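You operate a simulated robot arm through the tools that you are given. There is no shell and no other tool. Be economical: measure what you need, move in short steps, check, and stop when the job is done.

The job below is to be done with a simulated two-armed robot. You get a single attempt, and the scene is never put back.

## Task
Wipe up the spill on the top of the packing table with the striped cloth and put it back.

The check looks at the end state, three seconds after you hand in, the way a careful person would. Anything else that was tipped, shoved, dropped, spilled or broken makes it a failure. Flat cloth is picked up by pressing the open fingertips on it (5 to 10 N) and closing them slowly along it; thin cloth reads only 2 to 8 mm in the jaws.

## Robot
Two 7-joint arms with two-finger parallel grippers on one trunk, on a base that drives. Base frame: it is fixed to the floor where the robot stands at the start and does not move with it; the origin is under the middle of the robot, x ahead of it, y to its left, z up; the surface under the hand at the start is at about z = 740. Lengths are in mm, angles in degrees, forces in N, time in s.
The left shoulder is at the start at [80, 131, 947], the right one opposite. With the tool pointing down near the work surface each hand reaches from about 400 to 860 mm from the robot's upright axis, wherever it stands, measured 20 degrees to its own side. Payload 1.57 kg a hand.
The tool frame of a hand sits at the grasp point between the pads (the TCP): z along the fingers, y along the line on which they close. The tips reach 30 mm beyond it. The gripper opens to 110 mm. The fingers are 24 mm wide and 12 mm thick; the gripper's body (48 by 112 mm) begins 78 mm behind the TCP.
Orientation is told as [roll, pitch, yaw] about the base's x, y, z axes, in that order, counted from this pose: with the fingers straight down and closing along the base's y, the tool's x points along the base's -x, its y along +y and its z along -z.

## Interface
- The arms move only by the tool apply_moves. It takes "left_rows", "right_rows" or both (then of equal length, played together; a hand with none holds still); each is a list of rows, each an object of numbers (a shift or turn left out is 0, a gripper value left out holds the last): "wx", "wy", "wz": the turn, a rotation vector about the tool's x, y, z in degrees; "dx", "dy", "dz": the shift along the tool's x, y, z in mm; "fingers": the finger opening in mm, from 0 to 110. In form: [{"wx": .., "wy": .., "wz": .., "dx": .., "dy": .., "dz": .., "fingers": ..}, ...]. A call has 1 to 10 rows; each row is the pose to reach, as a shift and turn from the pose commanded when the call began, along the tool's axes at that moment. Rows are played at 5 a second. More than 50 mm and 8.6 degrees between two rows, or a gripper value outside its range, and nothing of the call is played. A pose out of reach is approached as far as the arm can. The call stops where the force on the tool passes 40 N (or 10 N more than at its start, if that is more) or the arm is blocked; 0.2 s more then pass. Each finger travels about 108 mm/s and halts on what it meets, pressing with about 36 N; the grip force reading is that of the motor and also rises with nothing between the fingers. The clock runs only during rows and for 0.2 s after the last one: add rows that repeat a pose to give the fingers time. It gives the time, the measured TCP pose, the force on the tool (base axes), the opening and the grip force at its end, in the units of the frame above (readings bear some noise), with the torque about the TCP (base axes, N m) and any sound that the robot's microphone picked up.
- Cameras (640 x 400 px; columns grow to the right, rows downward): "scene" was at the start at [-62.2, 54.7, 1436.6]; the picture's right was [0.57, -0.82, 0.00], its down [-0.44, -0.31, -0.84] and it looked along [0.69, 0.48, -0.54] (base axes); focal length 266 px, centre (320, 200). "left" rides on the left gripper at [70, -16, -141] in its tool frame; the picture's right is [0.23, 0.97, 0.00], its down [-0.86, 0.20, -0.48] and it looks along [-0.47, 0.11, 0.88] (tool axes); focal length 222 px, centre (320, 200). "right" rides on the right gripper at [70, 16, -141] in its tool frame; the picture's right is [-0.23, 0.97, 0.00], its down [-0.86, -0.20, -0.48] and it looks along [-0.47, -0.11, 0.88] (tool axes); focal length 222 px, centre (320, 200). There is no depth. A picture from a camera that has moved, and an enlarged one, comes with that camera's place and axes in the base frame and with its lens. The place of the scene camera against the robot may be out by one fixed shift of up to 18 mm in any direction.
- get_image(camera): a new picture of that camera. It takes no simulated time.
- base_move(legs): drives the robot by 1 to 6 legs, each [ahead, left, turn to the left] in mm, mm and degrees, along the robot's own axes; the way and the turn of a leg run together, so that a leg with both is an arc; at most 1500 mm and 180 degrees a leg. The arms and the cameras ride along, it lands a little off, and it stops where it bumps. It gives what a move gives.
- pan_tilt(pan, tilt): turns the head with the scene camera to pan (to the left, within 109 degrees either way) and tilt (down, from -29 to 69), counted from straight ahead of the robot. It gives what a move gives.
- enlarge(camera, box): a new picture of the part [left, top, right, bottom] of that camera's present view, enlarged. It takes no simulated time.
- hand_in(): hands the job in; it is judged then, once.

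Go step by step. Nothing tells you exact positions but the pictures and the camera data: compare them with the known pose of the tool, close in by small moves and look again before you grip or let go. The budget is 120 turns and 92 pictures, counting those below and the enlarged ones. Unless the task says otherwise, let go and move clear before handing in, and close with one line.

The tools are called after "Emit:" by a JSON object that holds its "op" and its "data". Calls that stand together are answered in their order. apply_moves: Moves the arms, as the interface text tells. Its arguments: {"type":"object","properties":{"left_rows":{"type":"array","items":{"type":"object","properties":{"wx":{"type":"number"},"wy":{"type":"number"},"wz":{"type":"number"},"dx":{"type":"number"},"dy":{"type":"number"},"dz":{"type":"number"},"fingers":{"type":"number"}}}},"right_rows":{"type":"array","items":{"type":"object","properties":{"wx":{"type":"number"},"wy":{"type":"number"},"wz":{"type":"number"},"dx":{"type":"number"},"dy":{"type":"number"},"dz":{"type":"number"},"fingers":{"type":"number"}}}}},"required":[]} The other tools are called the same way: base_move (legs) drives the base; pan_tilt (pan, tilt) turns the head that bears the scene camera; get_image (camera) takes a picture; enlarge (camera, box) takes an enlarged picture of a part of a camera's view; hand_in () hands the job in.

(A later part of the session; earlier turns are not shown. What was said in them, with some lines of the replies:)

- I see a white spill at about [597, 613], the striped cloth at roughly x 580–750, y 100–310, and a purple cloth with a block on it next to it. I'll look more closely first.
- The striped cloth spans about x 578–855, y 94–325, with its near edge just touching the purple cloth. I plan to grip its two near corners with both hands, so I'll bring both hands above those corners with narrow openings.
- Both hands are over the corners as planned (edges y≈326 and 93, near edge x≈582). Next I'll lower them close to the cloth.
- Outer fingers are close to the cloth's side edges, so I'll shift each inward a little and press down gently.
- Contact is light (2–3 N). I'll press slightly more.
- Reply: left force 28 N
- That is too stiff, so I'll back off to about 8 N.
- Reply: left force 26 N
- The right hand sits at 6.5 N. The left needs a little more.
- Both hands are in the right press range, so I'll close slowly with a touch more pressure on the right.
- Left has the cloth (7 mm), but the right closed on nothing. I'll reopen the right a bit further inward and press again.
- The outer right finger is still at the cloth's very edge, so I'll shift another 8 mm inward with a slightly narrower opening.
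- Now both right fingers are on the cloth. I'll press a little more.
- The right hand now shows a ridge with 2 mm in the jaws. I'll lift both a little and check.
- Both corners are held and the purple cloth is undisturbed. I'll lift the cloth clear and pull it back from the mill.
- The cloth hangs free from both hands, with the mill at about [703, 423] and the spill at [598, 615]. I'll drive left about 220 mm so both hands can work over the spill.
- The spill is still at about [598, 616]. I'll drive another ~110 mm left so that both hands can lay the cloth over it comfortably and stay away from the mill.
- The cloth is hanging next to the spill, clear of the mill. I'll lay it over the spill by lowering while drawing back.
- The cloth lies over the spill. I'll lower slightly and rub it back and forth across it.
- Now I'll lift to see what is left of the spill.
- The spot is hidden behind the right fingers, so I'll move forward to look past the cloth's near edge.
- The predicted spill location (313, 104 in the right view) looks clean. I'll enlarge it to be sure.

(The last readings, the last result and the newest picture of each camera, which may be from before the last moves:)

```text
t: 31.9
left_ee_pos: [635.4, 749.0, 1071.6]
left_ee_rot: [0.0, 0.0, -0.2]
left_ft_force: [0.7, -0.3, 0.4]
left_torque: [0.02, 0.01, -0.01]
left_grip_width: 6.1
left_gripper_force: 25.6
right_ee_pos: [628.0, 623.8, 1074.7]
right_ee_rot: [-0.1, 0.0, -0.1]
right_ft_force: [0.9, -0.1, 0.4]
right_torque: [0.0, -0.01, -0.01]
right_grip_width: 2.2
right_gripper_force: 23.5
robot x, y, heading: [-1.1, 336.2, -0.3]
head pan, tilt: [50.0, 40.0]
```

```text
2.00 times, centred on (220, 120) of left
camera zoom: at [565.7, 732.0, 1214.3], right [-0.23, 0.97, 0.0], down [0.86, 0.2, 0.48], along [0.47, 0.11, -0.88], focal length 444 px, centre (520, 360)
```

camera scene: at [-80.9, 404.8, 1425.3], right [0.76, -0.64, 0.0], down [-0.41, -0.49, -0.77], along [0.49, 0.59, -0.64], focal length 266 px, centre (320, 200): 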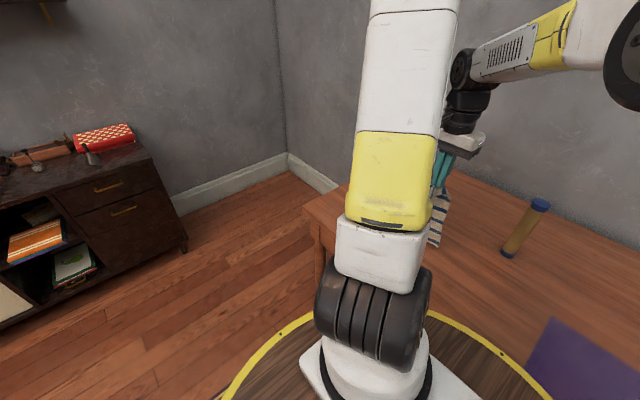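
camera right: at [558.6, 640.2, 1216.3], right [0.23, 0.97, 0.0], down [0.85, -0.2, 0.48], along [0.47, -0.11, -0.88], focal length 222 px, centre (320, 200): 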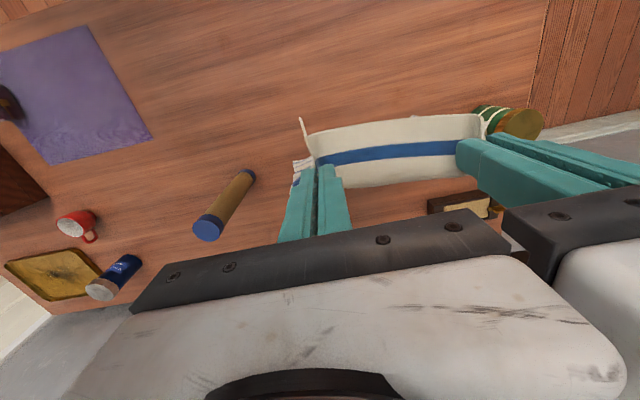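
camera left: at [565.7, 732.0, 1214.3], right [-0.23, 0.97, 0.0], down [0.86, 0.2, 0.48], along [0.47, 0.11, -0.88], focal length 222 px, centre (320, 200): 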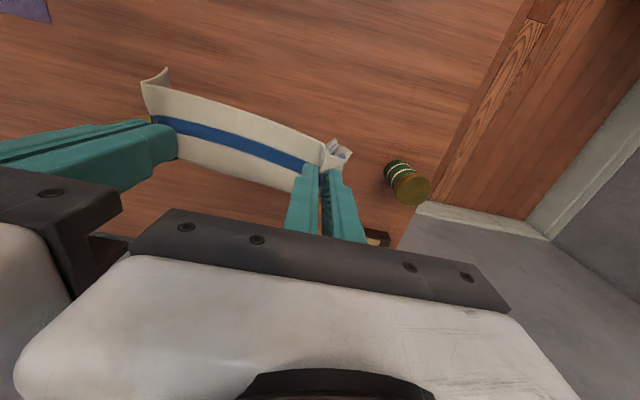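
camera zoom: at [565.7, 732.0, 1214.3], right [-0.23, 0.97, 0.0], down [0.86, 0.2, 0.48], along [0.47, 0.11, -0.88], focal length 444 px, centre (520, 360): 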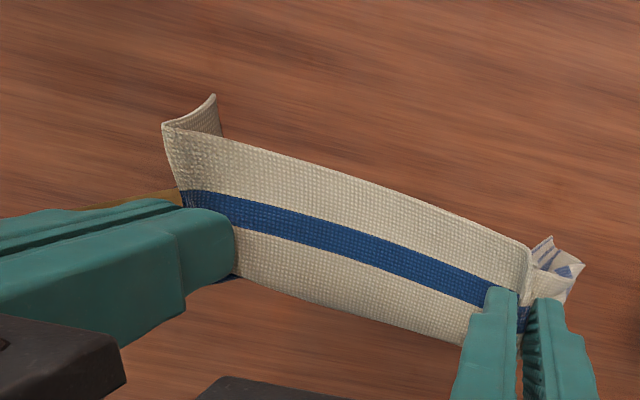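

The spill is gone. I'll draw the cloth back, then drive right to bring it home.

Emit:
{"op": "apply_moves", "data": {"left_rows": [{"dx": 25}, {"dx": 50}, {"dx": 72, "dy": -10}, {"dx": 72, "dy": -40}, {"dx": 72, "dy": -70}, {"dx": 72, "dy": -100}, {"dx": 72, "dy": -130}, {"dx": 72, "dy": -130}], "right_rows": [{"dx": 25}, {"dx": 50}, {"dx": 72, "dy": -10}, {"dx": 72, "dy": -40}, {"dx": 72, "dy": -70}, {"dx": 72, "dy": -100}, {"dx": 72, "dy": -130}, {"dx": 72, "dy": -130}]}}

Emit:
{"op": "base_move", "data": {"legs": [[0, -337, 0]]}}

Emit:
{"op": "get_image", "data": {"camera": "left"}}

Emit:
{"op": "get_image", "data": {"camera": "right"}}

```text
t: 33.7
left_ee_pos: [561.0, 619.2, 1073.9]
left_ee_rot: [0.0, 0.0, -0.2]
left_ft_force: [0.5, 0.5, 0.1]
left_torque: [0.02, 0.0, 0.03]
left_grip_width: 6.1
left_gripper_force: 26.2
right_ee_pos: [558.4, 494.7, 1073.2]
right_ee_rot: [0.0, 0.0, -0.1]
right_ft_force: [0.2, -0.3, 0.2]
right_torque: [-0.03, 0.0, 0.01]
right_grip_width: 2.1
right_gripper_force: 23.4
robot x, y, heading: [3.2, 335.7, -0.2]
head pan, tilt: [50.0, 40.0]
```

```text
t: 35.9
left_ee_pos: [561.7, 288.0, 1073.1]
left_ee_rot: [-0.1, 0.0, -0.2]
left_ft_force: [0.0, -0.7, -0.3]
left_torque: [0.01, 0.02, 0.04]
left_grip_width: 6.2
left_gripper_force: 25.9
right_ee_pos: [557.5, 164.8, 1074.0]
right_ee_rot: [0.1, -0.1, 0.0]
right_ft_force: [-0.2, 1.7, -1.0]
right_torque: [-0.04, -0.03, 0.0]
right_grip_width: 1.8
right_gripper_force: 23.9
robot x, y, heading: [-0.3, 4.0, -0.0]
head pan, tilt: [50.0, 40.0]
```

```text
58 pictures are left
camera left: at [492.4, 272.4, 1215.1], right [-0.23, 0.97, 0.0], down [0.86, 0.2, 0.48], along [0.47, 0.11, -0.88], focal length 222 px, centre (320, 200)
```

left: 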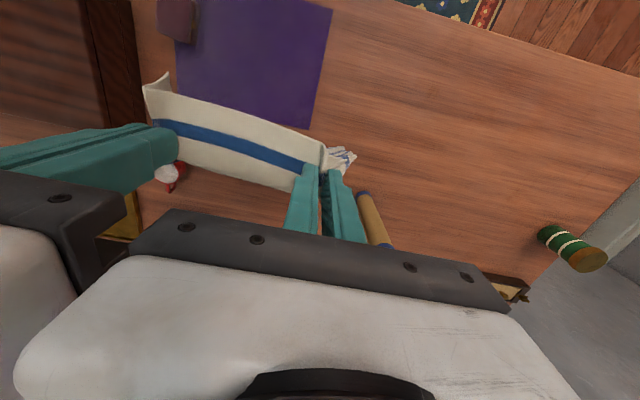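

```text
57 pictures are left
camera right: at [488.3, 179.9, 1214.9], right [0.23, 0.97, 0.0], down [0.85, -0.2, 0.48], along [0.47, -0.11, -0.88], focal length 222 px, centre (320, 200)
```

right: 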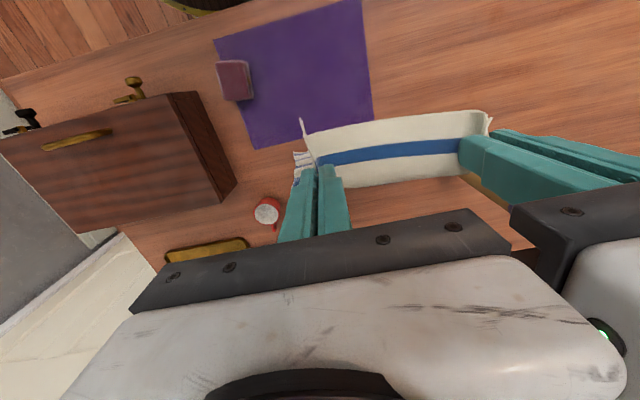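

The table is clean. Now I'll take the cloth forward above its place, ready to lay it far edge first.

Emit:
{"op": "apply_moves", "data": {"left_rows": [{"dx": -30, "dy": -4}, {"dx": -60, "dy": -4}, {"dx": -90, "dy": -4}, {"dx": -120, "dy": -4}, {"dx": -150, "dy": -4}, {"dx": -183, "dy": -4}, {"dx": -183, "dy": -4, "dz": 25}, {"dx": -183, "dy": -4, "dz": 45}, {"dx": -183, "dy": -4, "dz": 45}], "right_rows": [{"dx": -30, "dy": -8}, {"dx": -60, "dy": -8}, {"dx": -90, "dy": -8}, {"dx": -120, "dy": -8}, {"dx": -150, "dy": -8}, {"dx": -185, "dy": -8}, {"dx": -185, "dy": -8, "dz": 25}, {"dx": -185, "dy": -8, "dz": 45}, {"dx": -185, "dy": -8, "dz": 45}]}}

Emit:
{"op": "pan_tilt", "data": {"pan": 20, "tilt": 38}}

Emit:
{"op": "get_image", "data": {"camera": "scene"}}

```text
t: 37.9
left_ee_pos: [744.8, 285.1, 1029.3]
left_ee_rot: [-0.1, -0.1, -0.2]
left_ft_force: [-1.5, -19.3, -1.0]
left_torque: [-0.56, 0.05, -0.07]
left_grip_width: 7.7
left_gripper_force: 26.8
right_ee_pos: [736.4, 150.8, 1023.9]
right_ee_rot: [0.1, -0.1, -0.2]
right_ft_force: [2.1, 19.0, 0.8]
right_torque: [0.61, -0.05, 0.01]
right_grip_width: 2.2
right_gripper_force: 24.0
right hand out of reach, approached as far as the arm can: row 6, 7, 8, 9
robot x, y, heading: [-0.4, 6.1, -0.3]
head pan, tilt: [50.0, 40.0]
```

```text
t: 38.8
left_ee_pos: [743.6, 283.8, 1029.2]
left_ee_rot: [-0.1, -0.1, 0.0]
left_ft_force: [-1.8, -21.2, -0.4]
left_torque: [-0.64, 0.06, -0.05]
left_grip_width: 7.4
left_gripper_force: 26.7
right_ee_pos: [737.0, 150.6, 1025.5]
right_ee_rot: [0.1, 0.0, 0.0]
right_ft_force: [2.1, 21.6, 0.2]
right_torque: [0.65, -0.01, 0.06]
right_grip_width: 2.2
right_gripper_force: 24.1
robot x, y, heading: [-1.0, 4.0, -0.0]
head pan, tilt: [20.0, 38.0]
```

```text
56 pictures are left
camera scene: at [-54.9, 37.4, 1428.2], right [0.34, -0.94, 0.0], down [-0.58, -0.21, -0.79], along [0.74, 0.27, -0.62], focal length 266 px, centre (320, 200)
```

scene: 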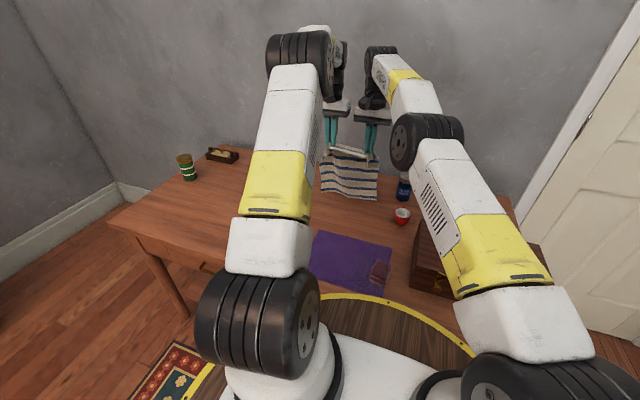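

The right hand hit its reach limit and pulled the cloth taut. I'll relax it first, drawing both back slightly.

Emit:
{"op": "apply_moves", "data": {"left_rows": [{"dx": 15}, {"dx": 25}, {"dx": 25}], "right_rows": [{"dx": 15, "dy": 3}, {"dx": 25, "dy": 6}, {"dx": 25, "dy": 6}]}}

```text
t: 39.6
left_ee_pos: [718.0, 287.1, 1029.0]
left_ee_rot: [0.1, 0.0, -0.1]
left_ft_force: [0.1, -9.2, -0.9]
left_torque: [-0.29, 0.01, -0.05]
left_grip_width: 6.8
left_gripper_force: 26.1
right_ee_pos: [710.3, 156.0, 1024.3]
right_ee_rot: [-0.1, 0.1, 0.0]
right_ft_force: [0.6, 9.4, 0.6]
right_torque: [0.28, 0.03, 0.04]
right_grip_width: 1.9
right_gripper_force: 23.9
robot x, y, heading: [1.0, 4.4, -0.2]
head pan, tilt: [20.0, 38.0]
```

Now I'll lay it down, far edge first, drawing back to the original grip line.

Emit:
{"op": "apply_moves", "data": {"left_rows": [{"dz": 25, "dy": -1}, {"dz": 50, "dx": 5, "dy": -1}, {"dz": 75, "dx": 11, "dy": -1}, {"dz": 100, "dx": 18, "dy": -1}, {"dz": 125, "dx": 26, "dy": -1}, {"dz": 150, "dx": 36, "dy": -1}, {"dz": 175, "dx": 48, "dy": -1}, {"dz": 200, "dx": 64, "dy": -1}, {"dz": 225, "dx": 84, "dy": -1}, {"dz": 246, "dx": 104, "dy": -1}], "right_rows": [{"dz": 25, "dy": 2}, {"dz": 50, "dx": 5, "dy": 2}, {"dz": 75, "dx": 11, "dy": 2}, {"dz": 100, "dx": 18, "dy": 2}, {"dz": 125, "dx": 26, "dy": 2}, {"dz": 150, "dx": 36, "dy": 2}, {"dz": 175, "dx": 48, "dy": 2}, {"dz": 200, "dx": 64, "dy": 2}, {"dz": 225, "dx": 84, "dy": 2}, {"dz": 246, "dx": 104, "dy": 2}]}}

Emit:
{"op": "get_image", "data": {"camera": "scene"}}

Emit:
{"op": "get_image", "data": {"camera": "left"}}

Emit:
{"op": "get_image", "data": {"camera": "right"}}

```text
t: 41.8
left_ee_pos: [614.3, 285.1, 781.9]
left_ee_rot: [-0.1, 0.1, -0.1]
left_ft_force: [0.5, -0.3, -0.2]
left_torque: [-0.01, 0.02, 0.0]
left_grip_width: 6.3
left_gripper_force: 26.4
right_ee_pos: [607.2, 160.3, 781.6]
right_ee_rot: [0.0, 0.0, -0.1]
right_ft_force: [0.4, 1.3, 0.3]
right_torque: [-0.03, 0.05, 0.0]
right_grip_width: 2.0
right_gripper_force: 23.4
robot x, y, heading: [-0.1, 2.6, -0.2]
head pan, tilt: [20.0, 38.0]
```

```text
55 pictures are left
camera scene: at [-54.9, 37.2, 1428.3], right [0.34, -0.94, 0.0], down [-0.58, -0.21, -0.79], along [0.74, 0.27, -0.62], focal length 266 px, centre (320, 200)
```

scene: 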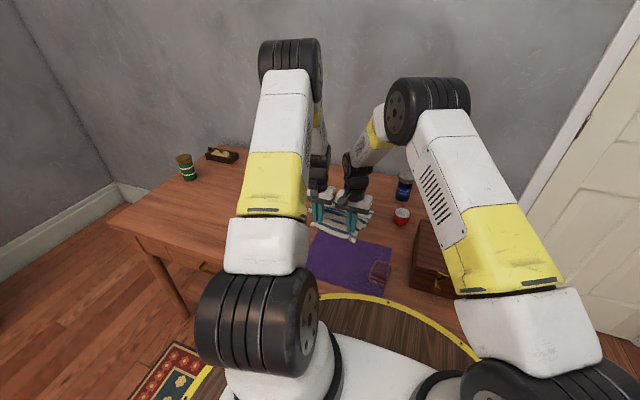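

```text
54 pictures are left
camera left: at [545.5, 268.0, 923.9], right [-0.23, 0.97, 0.0], down [0.86, 0.2, 0.48], along [0.47, 0.11, -0.88], focal length 222 px, centre (320, 200)
```

left: 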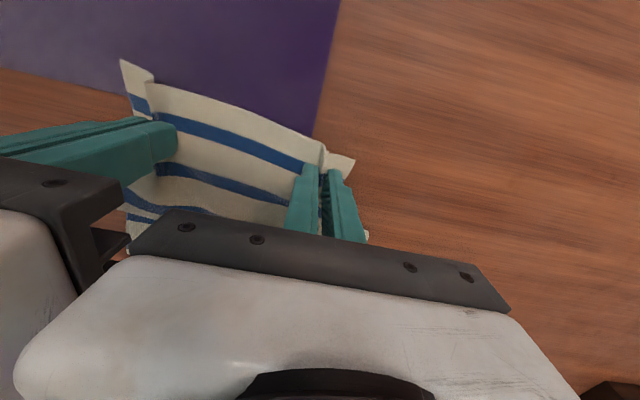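

```text
53 pictures are left
camera right: at [537.0, 175.3, 923.4], right [0.23, 0.97, 0.0], down [0.85, -0.2, 0.48], along [0.47, -0.11, -0.88], focal length 222 px, centre (320, 200)
```

right: 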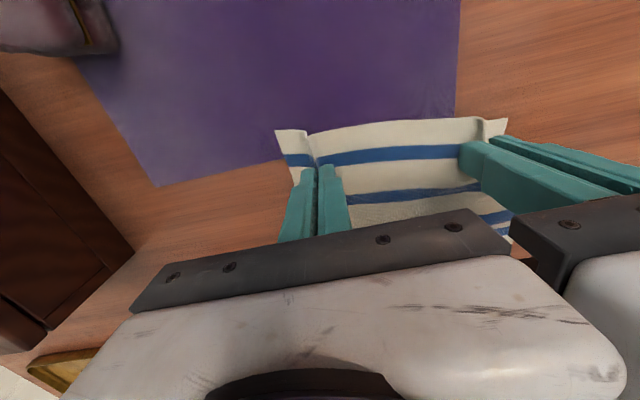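

Emit:
{"op": "enlarge", "data": {"camera": "scene", "box": [270, 150, 430, 250]}}

```text
4.00 times, centred on (350, 200) of scene
camera zoom: at [-54.9, 37.2, 1428.3], right [0.34, -0.94, 0.0], down [-0.58, -0.21, -0.79], along [0.74, 0.27, -0.62], focal length 1065 px, centre (200, 200)
```

zoom: 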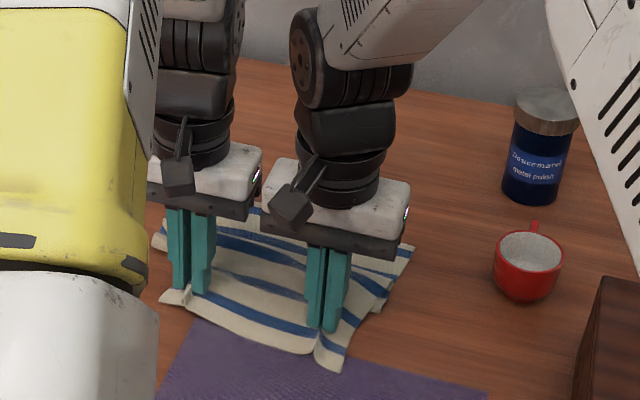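

The cloth's far edge landed about 100 mm short (buckled), because the reach was too small. I'll lift it again, move the base left ~140 mm for better reach, and lay it with the fingers tilted forward.

Emit:
{"op": "apply_moves", "data": {"left_rows": [{"dz": -30}, {"dz": -60}, {"dz": -95}, {"dz": -130}, {"dz": -165}, {"dz": -200}, {"dz": -235, "dx": 15}, {"dz": -265, "dx": 30}, {"dz": -300, "dx": 48}, {"dz": -300, "dx": 48}], "right_rows": [{"dz": -30}, {"dz": -60}, {"dz": -95}, {"dz": -130}, {"dz": -165}, {"dz": -200}, {"dz": -235, "dx": 12}, {"dz": -265, "dx": 27}, {"dz": -300, "dx": 42}, {"dz": -300, "dx": 42}]}}

Emit:
{"op": "base_move", "data": {"legs": [[0, 140, 0]]}}

```text
t: 44.0
left_ee_pos: [566.6, 285.5, 1080.9]
left_ee_rot: [0.0, 0.0, -0.1]
left_ft_force: [-0.3, -3.4, -0.1]
left_torque: [-0.1, 0.05, 0.01]
left_grip_width: 6.3
left_gripper_force: 26.4
right_ee_pos: [560.2, 156.9, 1083.6]
right_ee_rot: [-0.1, 0.0, -0.1]
right_ft_force: [-0.5, 2.7, -0.9]
right_torque: [0.08, 0.01, 0.03]
right_grip_width: 2.1
right_gripper_force: 24.1
robot x, y, heading: [-0.1, 2.4, -0.1]
head pan, tilt: [20.0, 38.0]
```

```text
t: 45.3
left_ee_pos: [567.5, 423.0, 1081.0]
left_ee_rot: [0.0, 0.0, -0.1]
left_ft_force: [-0.7, -4.7, 0.2]
left_torque: [-0.13, -0.02, -0.03]
left_grip_width: 6.7
left_gripper_force: 26.0
right_ee_pos: [560.5, 295.2, 1083.3]
right_ee_rot: [0.0, 0.0, 0.0]
right_ft_force: [0.7, 4.5, 0.7]
right_torque: [0.13, -0.04, -0.01]
right_grip_width: 2.0
right_gripper_force: 23.6
robot x, y, heading: [0.9, 140.2, 0.0]
head pan, tilt: [20.0, 38.0]
```

Emit:
{"op": "apply_moves", "data": {"left_rows": [{"dy": -35}, {"dy": -70}, {"dy": -105}, {"dy": -139}, {"dy": -139}], "right_rows": [{"dy": -34, "dx": -2}, {"dy": -69, "dx": -4}, {"dy": -104, "dx": -5}, {"dy": -136, "dx": -5}, {"dy": -136, "dx": -5}]}}

Emit:
{"op": "apply_moves", "data": {"left_rows": [{"dx": -30, "wy": -6}, {"dx": -60, "wy": -12}, {"dx": -92, "wy": -18}, {"dx": -126, "wy": -24}, {"dx": -160, "wy": -30}, {"dx": -195, "wy": -36}, {"dx": -230, "wy": -40, "dz": 10}, {"dx": -252, "wy": -40, "dz": 25}, {"dx": -252, "wy": -40, "dz": 45}, {"dx": -252, "wy": -40, "dz": 45}], "right_rows": [{"dx": -30, "wy": -6}, {"dx": -60, "wy": -12}, {"dx": -92, "wy": -18}, {"dx": -126, "wy": -24}, {"dx": -160, "wy": -30}, {"dx": -195, "wy": -36}, {"dx": -230, "wy": -40, "dz": 10}, {"dx": -252, "wy": -40, "dz": 25}, {"dx": -252, "wy": -40, "dz": 45}, {"dx": -252, "wy": -40, "dz": 45}]}}

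Emit:
{"op": "get_image", "data": {"camera": "scene"}}

```text
t: 46.5
left_ee_pos: [568.4, 282.4, 1080.5]
left_ee_rot: [0.0, 0.0, -0.1]
left_ft_force: [-0.1, 0.5, 1.1]
left_torque: [-0.03, 0.02, 0.01]
left_grip_width: 6.2
left_gripper_force: 26.5
right_ee_pos: [564.9, 158.4, 1082.7]
right_ee_rot: [0.0, -0.1, -0.1]
right_ft_force: [0.1, 1.0, 0.7]
right_torque: [0.02, 0.02, 0.0]
right_grip_width: 2.0
right_gripper_force: 23.8
robot x, y, heading: [-1.8, 141.9, 0.0]
head pan, tilt: [20.0, 38.0]
```

```text
t: 48.7
left_ee_pos: [818.8, 282.6, 1034.5]
left_ee_rot: [-0.1, -39.9, -0.2]
left_ft_force: [-0.5, 0.3, 0.0]
left_torque: [0.0, 0.01, 0.0]
left_grip_width: 6.3
left_gripper_force: 26.0
right_ee_pos: [818.9, 158.0, 1037.7]
right_ee_rot: [-0.1, -40.0, -0.1]
right_ft_force: [0.4, 0.5, -0.3]
right_torque: [0.03, 0.04, 0.05]
right_grip_width: 2.1
right_gripper_force: 23.4
robot x, y, heading: [-2.4, 139.3, -0.3]
head pan, tilt: [20.0, 38.0]
```

```text
51 pictures are left
camera scene: at [-54.6, 174.7, 1428.3], right [0.34, -0.94, 0.0], down [-0.58, -0.21, -0.79], along [0.74, 0.27, -0.62], focal length 266 px, centre (320, 200)
```

scene: 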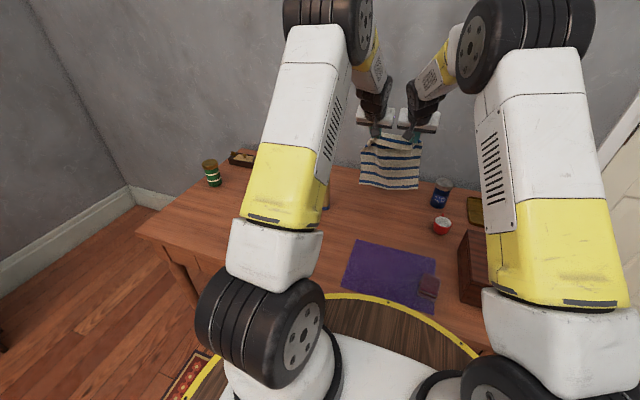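

Reach is good now: both hands sit level at x≈819 with the cloth hanging over the far end of its place. I'll lay it down along a 45° path back to the original grip line.

Emit:
{"op": "apply_moves", "data": {"left_rows": [{"dx": 22.5, "dz": 29, "wy": 4}, {"dx": 57.4, "dz": 37.5, "wy": 8}, {"dx": 97.6, "dz": 41.5, "wy": 12}, {"dx": 137.9, "dz": 45.7, "wy": 16}, {"dx": 178.2, "dz": 49.9, "wy": 20}, {"dx": 217, "dz": 55.8, "wy": 24}, {"dx": 255, "dz": 62.4, "wy": 28}, {"dx": 288.4, "dz": 66.4, "wy": 32}, {"dx": 315.9, "dz": 66.6, "wy": 36}, {"dx": 325.8, "dz": 65, "wy": 40}], "right_rows": [{"dx": 22.5, "dz": 29, "wy": 4}, {"dx": 57.4, "dz": 37.5, "wy": 8}, {"dx": 97.6, "dz": 41.5, "wy": 12}, {"dx": 137.9, "dz": 45.7, "wy": 16}, {"dx": 178.2, "dz": 49.9, "wy": 20}, {"dx": 217, "dz": 55.8, "wy": 24}, {"dx": 255, "dz": 62.4, "wy": 28}, {"dx": 288.4, "dz": 66.4, "wy": 32}, {"dx": 315.9, "dz": 66.6, "wy": 36}, {"dx": 325.8, "dz": 66.1, "wy": 40}]}}

Emit:
{"op": "enlarge", "data": {"camera": "scene", "box": [300, 130, 520, 270]}}

Emit:
{"op": "get_image", "data": {"camera": "right"}}

```text
t: 50.9
left_ee_pos: [611.4, 285.3, 778.1]
left_ee_rot: [-0.1, 0.1, -0.1]
left_ft_force: [0.0, -1.4, 0.3]
left_torque: [-0.04, -0.06, 0.01]
left_grip_width: 6.3
left_gripper_force: 26.5
right_ee_pos: [611.3, 159.8, 779.2]
right_ee_rot: [0.1, 0.1, -0.1]
right_ft_force: [-0.7, 0.6, 1.0]
right_torque: [0.0, -0.01, 0.01]
right_grip_width: 2.1
right_gripper_force: 24.0
robot x, y, heading: [-2.1, 145.8, -0.2]
head pan, tilt: [20.0, 38.0]
```

```text
2.86 times, centred on (410, 200) of scene
camera zoom: at [-54.8, 174.7, 1428.2], right [0.34, -0.94, 0.0], down [-0.58, -0.21, -0.79], along [0.74, 0.27, -0.62], focal length 760 px, centre (63, 200)
```

zoom: 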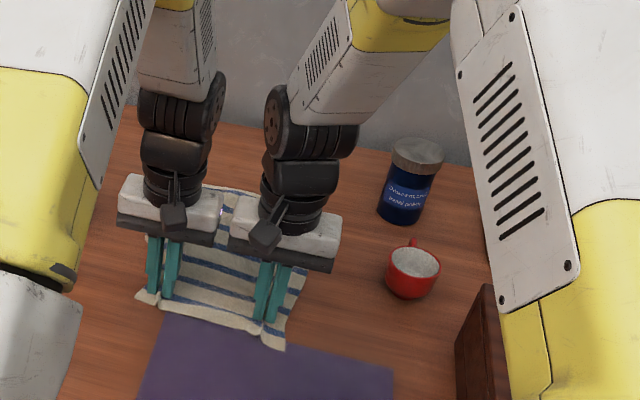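

```text
49 pictures are left
camera right: at [540.7, 174.8, 919.8], right [0.23, 0.97, 0.0], down [0.86, -0.2, 0.48], along [0.46, -0.11, -0.88], focal length 222 px, centre (320, 200)
```

right: 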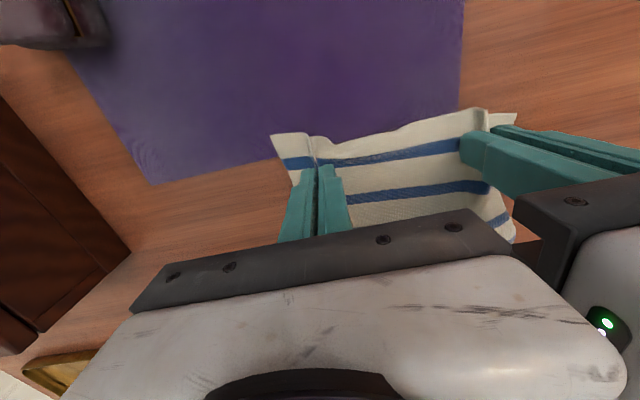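

The far edge is back at about x 850. I'll lower the last few millimetres, open the fingers moderately and rise straight up.

Emit:
{"op": "apply_moves", "data": {"left_rows": [{"dz": 3}, {"dz": 5.5}, {"dz": 5.5, "fingers": 10}, {"dz": 5.5, "fingers": 20}, {"dz": 5.5, "fingers": 32}, {"dz": 5.5, "fingers": 32}], "right_rows": [{"dz": 3}, {"dz": 6.5}, {"dz": 6.5, "fingers": 10}, {"dz": 6.5, "fingers": 20}, {"dz": 6.5, "fingers": 32}, {"dz": 6.5, "fingers": 32}]}}

Emit:
{"op": "apply_moves", "data": {"left_rows": [{"dz": -5}, {"dz": -15}, {"dz": -40}, {"dz": -80}, {"dz": -120}, {"dz": -160}, {"dz": -200}, {"dz": -240}], "right_rows": [{"dz": -5}, {"dz": -15}, {"dz": -40}, {"dz": -80}, {"dz": -120}, {"dz": -160}, {"dz": -200}, {"dz": -240}]}}

Emit:
{"op": "get_image", "data": {"camera": "scene"}}

Emit:
{"op": "get_image", "data": {"camera": "right"}}

Emit:
{"op": "get_image", "data": {"camera": "left"}}

```text
t: 52.3
left_ee_pos: [611.7, 283.6, 771.8]
left_ee_rot: [-0.1, -0.1, -0.1]
left_ft_force: [2.1, -2.1, 11.4]
left_torque: [0.09, 0.02, 0.0]
left_grip_width: 30.1
left_gripper_force: 0.1
right_ee_pos: [610.0, 159.3, 770.9]
right_ee_rot: [0.0, 0.0, -0.1]
right_ft_force: [0.0, 1.2, 5.0]
right_torque: [0.01, 0.01, 0.0]
right_grip_width: 30.0
right_gripper_force: 0.1
robot x, y, heading: [1.5, 140.0, -0.3]
head pan, tilt: [20.0, 38.0]
```

```text
t: 54.1
left_ee_pos: [609.1, 283.0, 1013.2]
left_ee_rot: [0.0, 0.1, -0.1]
left_ft_force: [-0.3, 0.7, -0.1]
left_torque: [-0.02, 0.02, 0.02]
left_grip_width: 32.2
left_gripper_force: 0.0
right_ee_pos: [611.9, 157.3, 1010.6]
right_ee_rot: [0.0, 0.1, -0.1]
right_ft_force: [0.2, 0.1, -0.4]
right_torque: [-0.03, 0.06, -0.01]
right_grip_width: 31.8
right_gripper_force: 0.1
robot x, y, heading: [1.7, 142.7, -0.0]
head pan, tilt: [20.0, 38.0]
```

```text
48 pictures are left
camera scene: at [-54.2, 174.8, 1428.3], right [0.34, -0.94, 0.0], down [-0.58, -0.21, -0.79], along [0.74, 0.27, -0.62], focal length 266 px, centre (320, 200)
```

scene: 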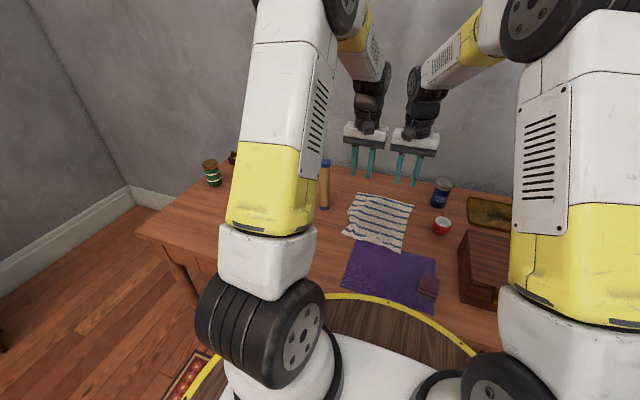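

```text
47 pictures are left
camera right: at [542.0, 173.6, 1152.1], right [0.23, 0.97, 0.0], down [0.86, -0.2, 0.48], along [0.46, -0.11, -0.88], focal length 222 px, centre (320, 200)
```

right: 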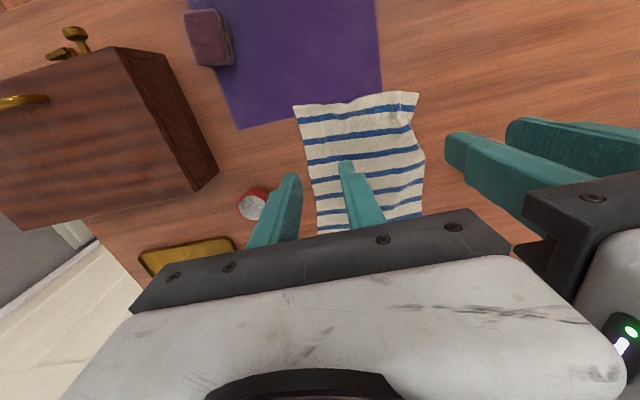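

```text
46 pictures are left
camera left: at [540.2, 266.8, 1155.0], right [-0.22, 0.97, 0.0], down [0.86, 0.2, 0.48], along [0.47, 0.11, -0.88], focal length 222 px, centre (320, 200)
```

left: 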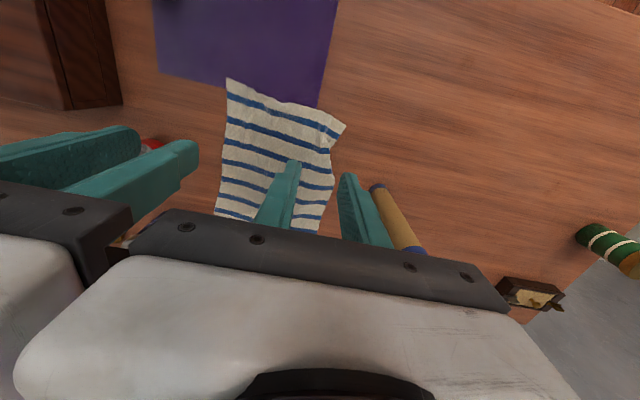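

The cloth is back in place and nearly flat. I'll move the arms out of the way and check the whole scene.

Emit:
{"op": "apply_moves", "data": {"left_rows": [{"dx": 25, "dy": 30}, {"dx": 50, "dy": 60}, {"dx": 75, "dy": 90}, {"dx": 100, "dy": 120}, {"dx": 125, "dy": 150}, {"dx": 140, "dy": 180, "dz": -10}], "right_rows": [{"dx": 20, "dy": -20}, {"dx": 40, "dy": -40}, {"dx": 60, "dy": -60}, {"dx": 80, "dy": -80}, {"dx": 100, "dy": -100}, {"dx": 110, "dy": -120}]}}

Emit:
{"op": "get_image", "data": {"camera": "scene"}}

Emit:
{"op": "enlarge", "data": {"camera": "scene", "box": [320, 160, 480, 320]}}

Emit:
{"op": "get_image", "data": {"camera": "left"}}

```text
t: 55.5
left_ee_pos: [473.0, 468.1, 1020.9]
left_ee_rot: [0.1, 0.0, -0.1]
left_ft_force: [0.9, 0.1, 0.8]
left_torque: [-0.02, 0.05, -0.02]
left_grip_width: 32.0
left_gripper_force: 0.0
right_ee_pos: [500.8, 39.6, 1011.0]
right_ee_rot: [0.0, 0.0, -0.1]
right_ft_force: [0.3, 0.3, 0.0]
right_torque: [0.01, 0.0, 0.02]
right_grip_width: 31.8
right_gripper_force: 0.1
robot x, y, heading: [1.6, 139.9, -0.2]
head pan, tilt: [20.0, 38.0]
```

```text
45 pictures are left
camera scene: at [-54.4, 174.7, 1428.3], right [0.34, -0.94, 0.0], down [-0.58, -0.21, -0.79], along [0.74, 0.27, -0.62], focal length 266 px, centre (320, 200)
```

scene: 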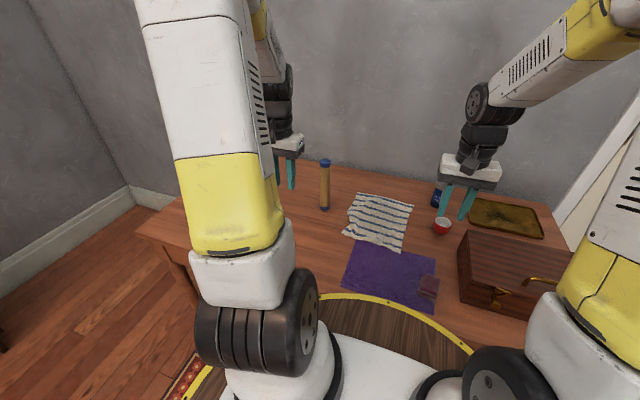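

```text
2.50 times, centred on (400, 240) of scene
camera zoom: at [-54.4, 174.7, 1428.3], right [0.34, -0.94, 0.0], down [-0.58, -0.21, -0.79], along [0.74, 0.27, -0.62], focal length 666 px, centre (120, 100)
```

zoom: 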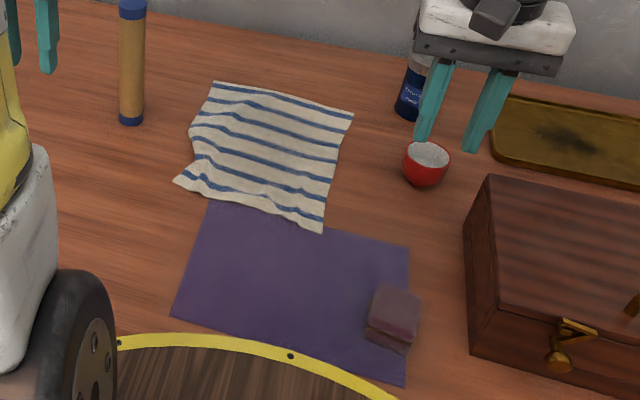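

```text
43 pictures are left
camera left: at [404.9, 450.8, 1162.4], right [-0.22, 0.97, 0.0], down [0.86, 0.2, 0.48], along [0.47, 0.11, -0.88], focal length 222 px, centre (320, 200)
```

left: 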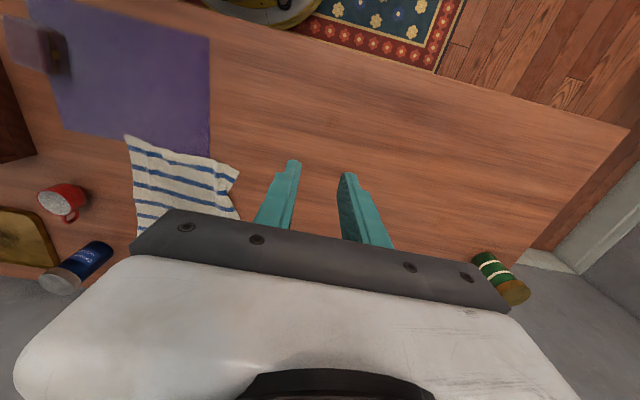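

The spill area is clean wood and the cloth lies flat in its old place. The mill, mug, can, purple cloth and block all look where they were, and the hands are clear, so I'm handing in.

Emit:
{"op": "hand_in", "data": {}}

```text
The job is handed in.
```

I wiped up the spill with the striped cloth and laid the cloth back in its place. It has a few wrinkles, and its near corners are up to about 30 mm off their original spots. Nothing else on the table looks disturbed.
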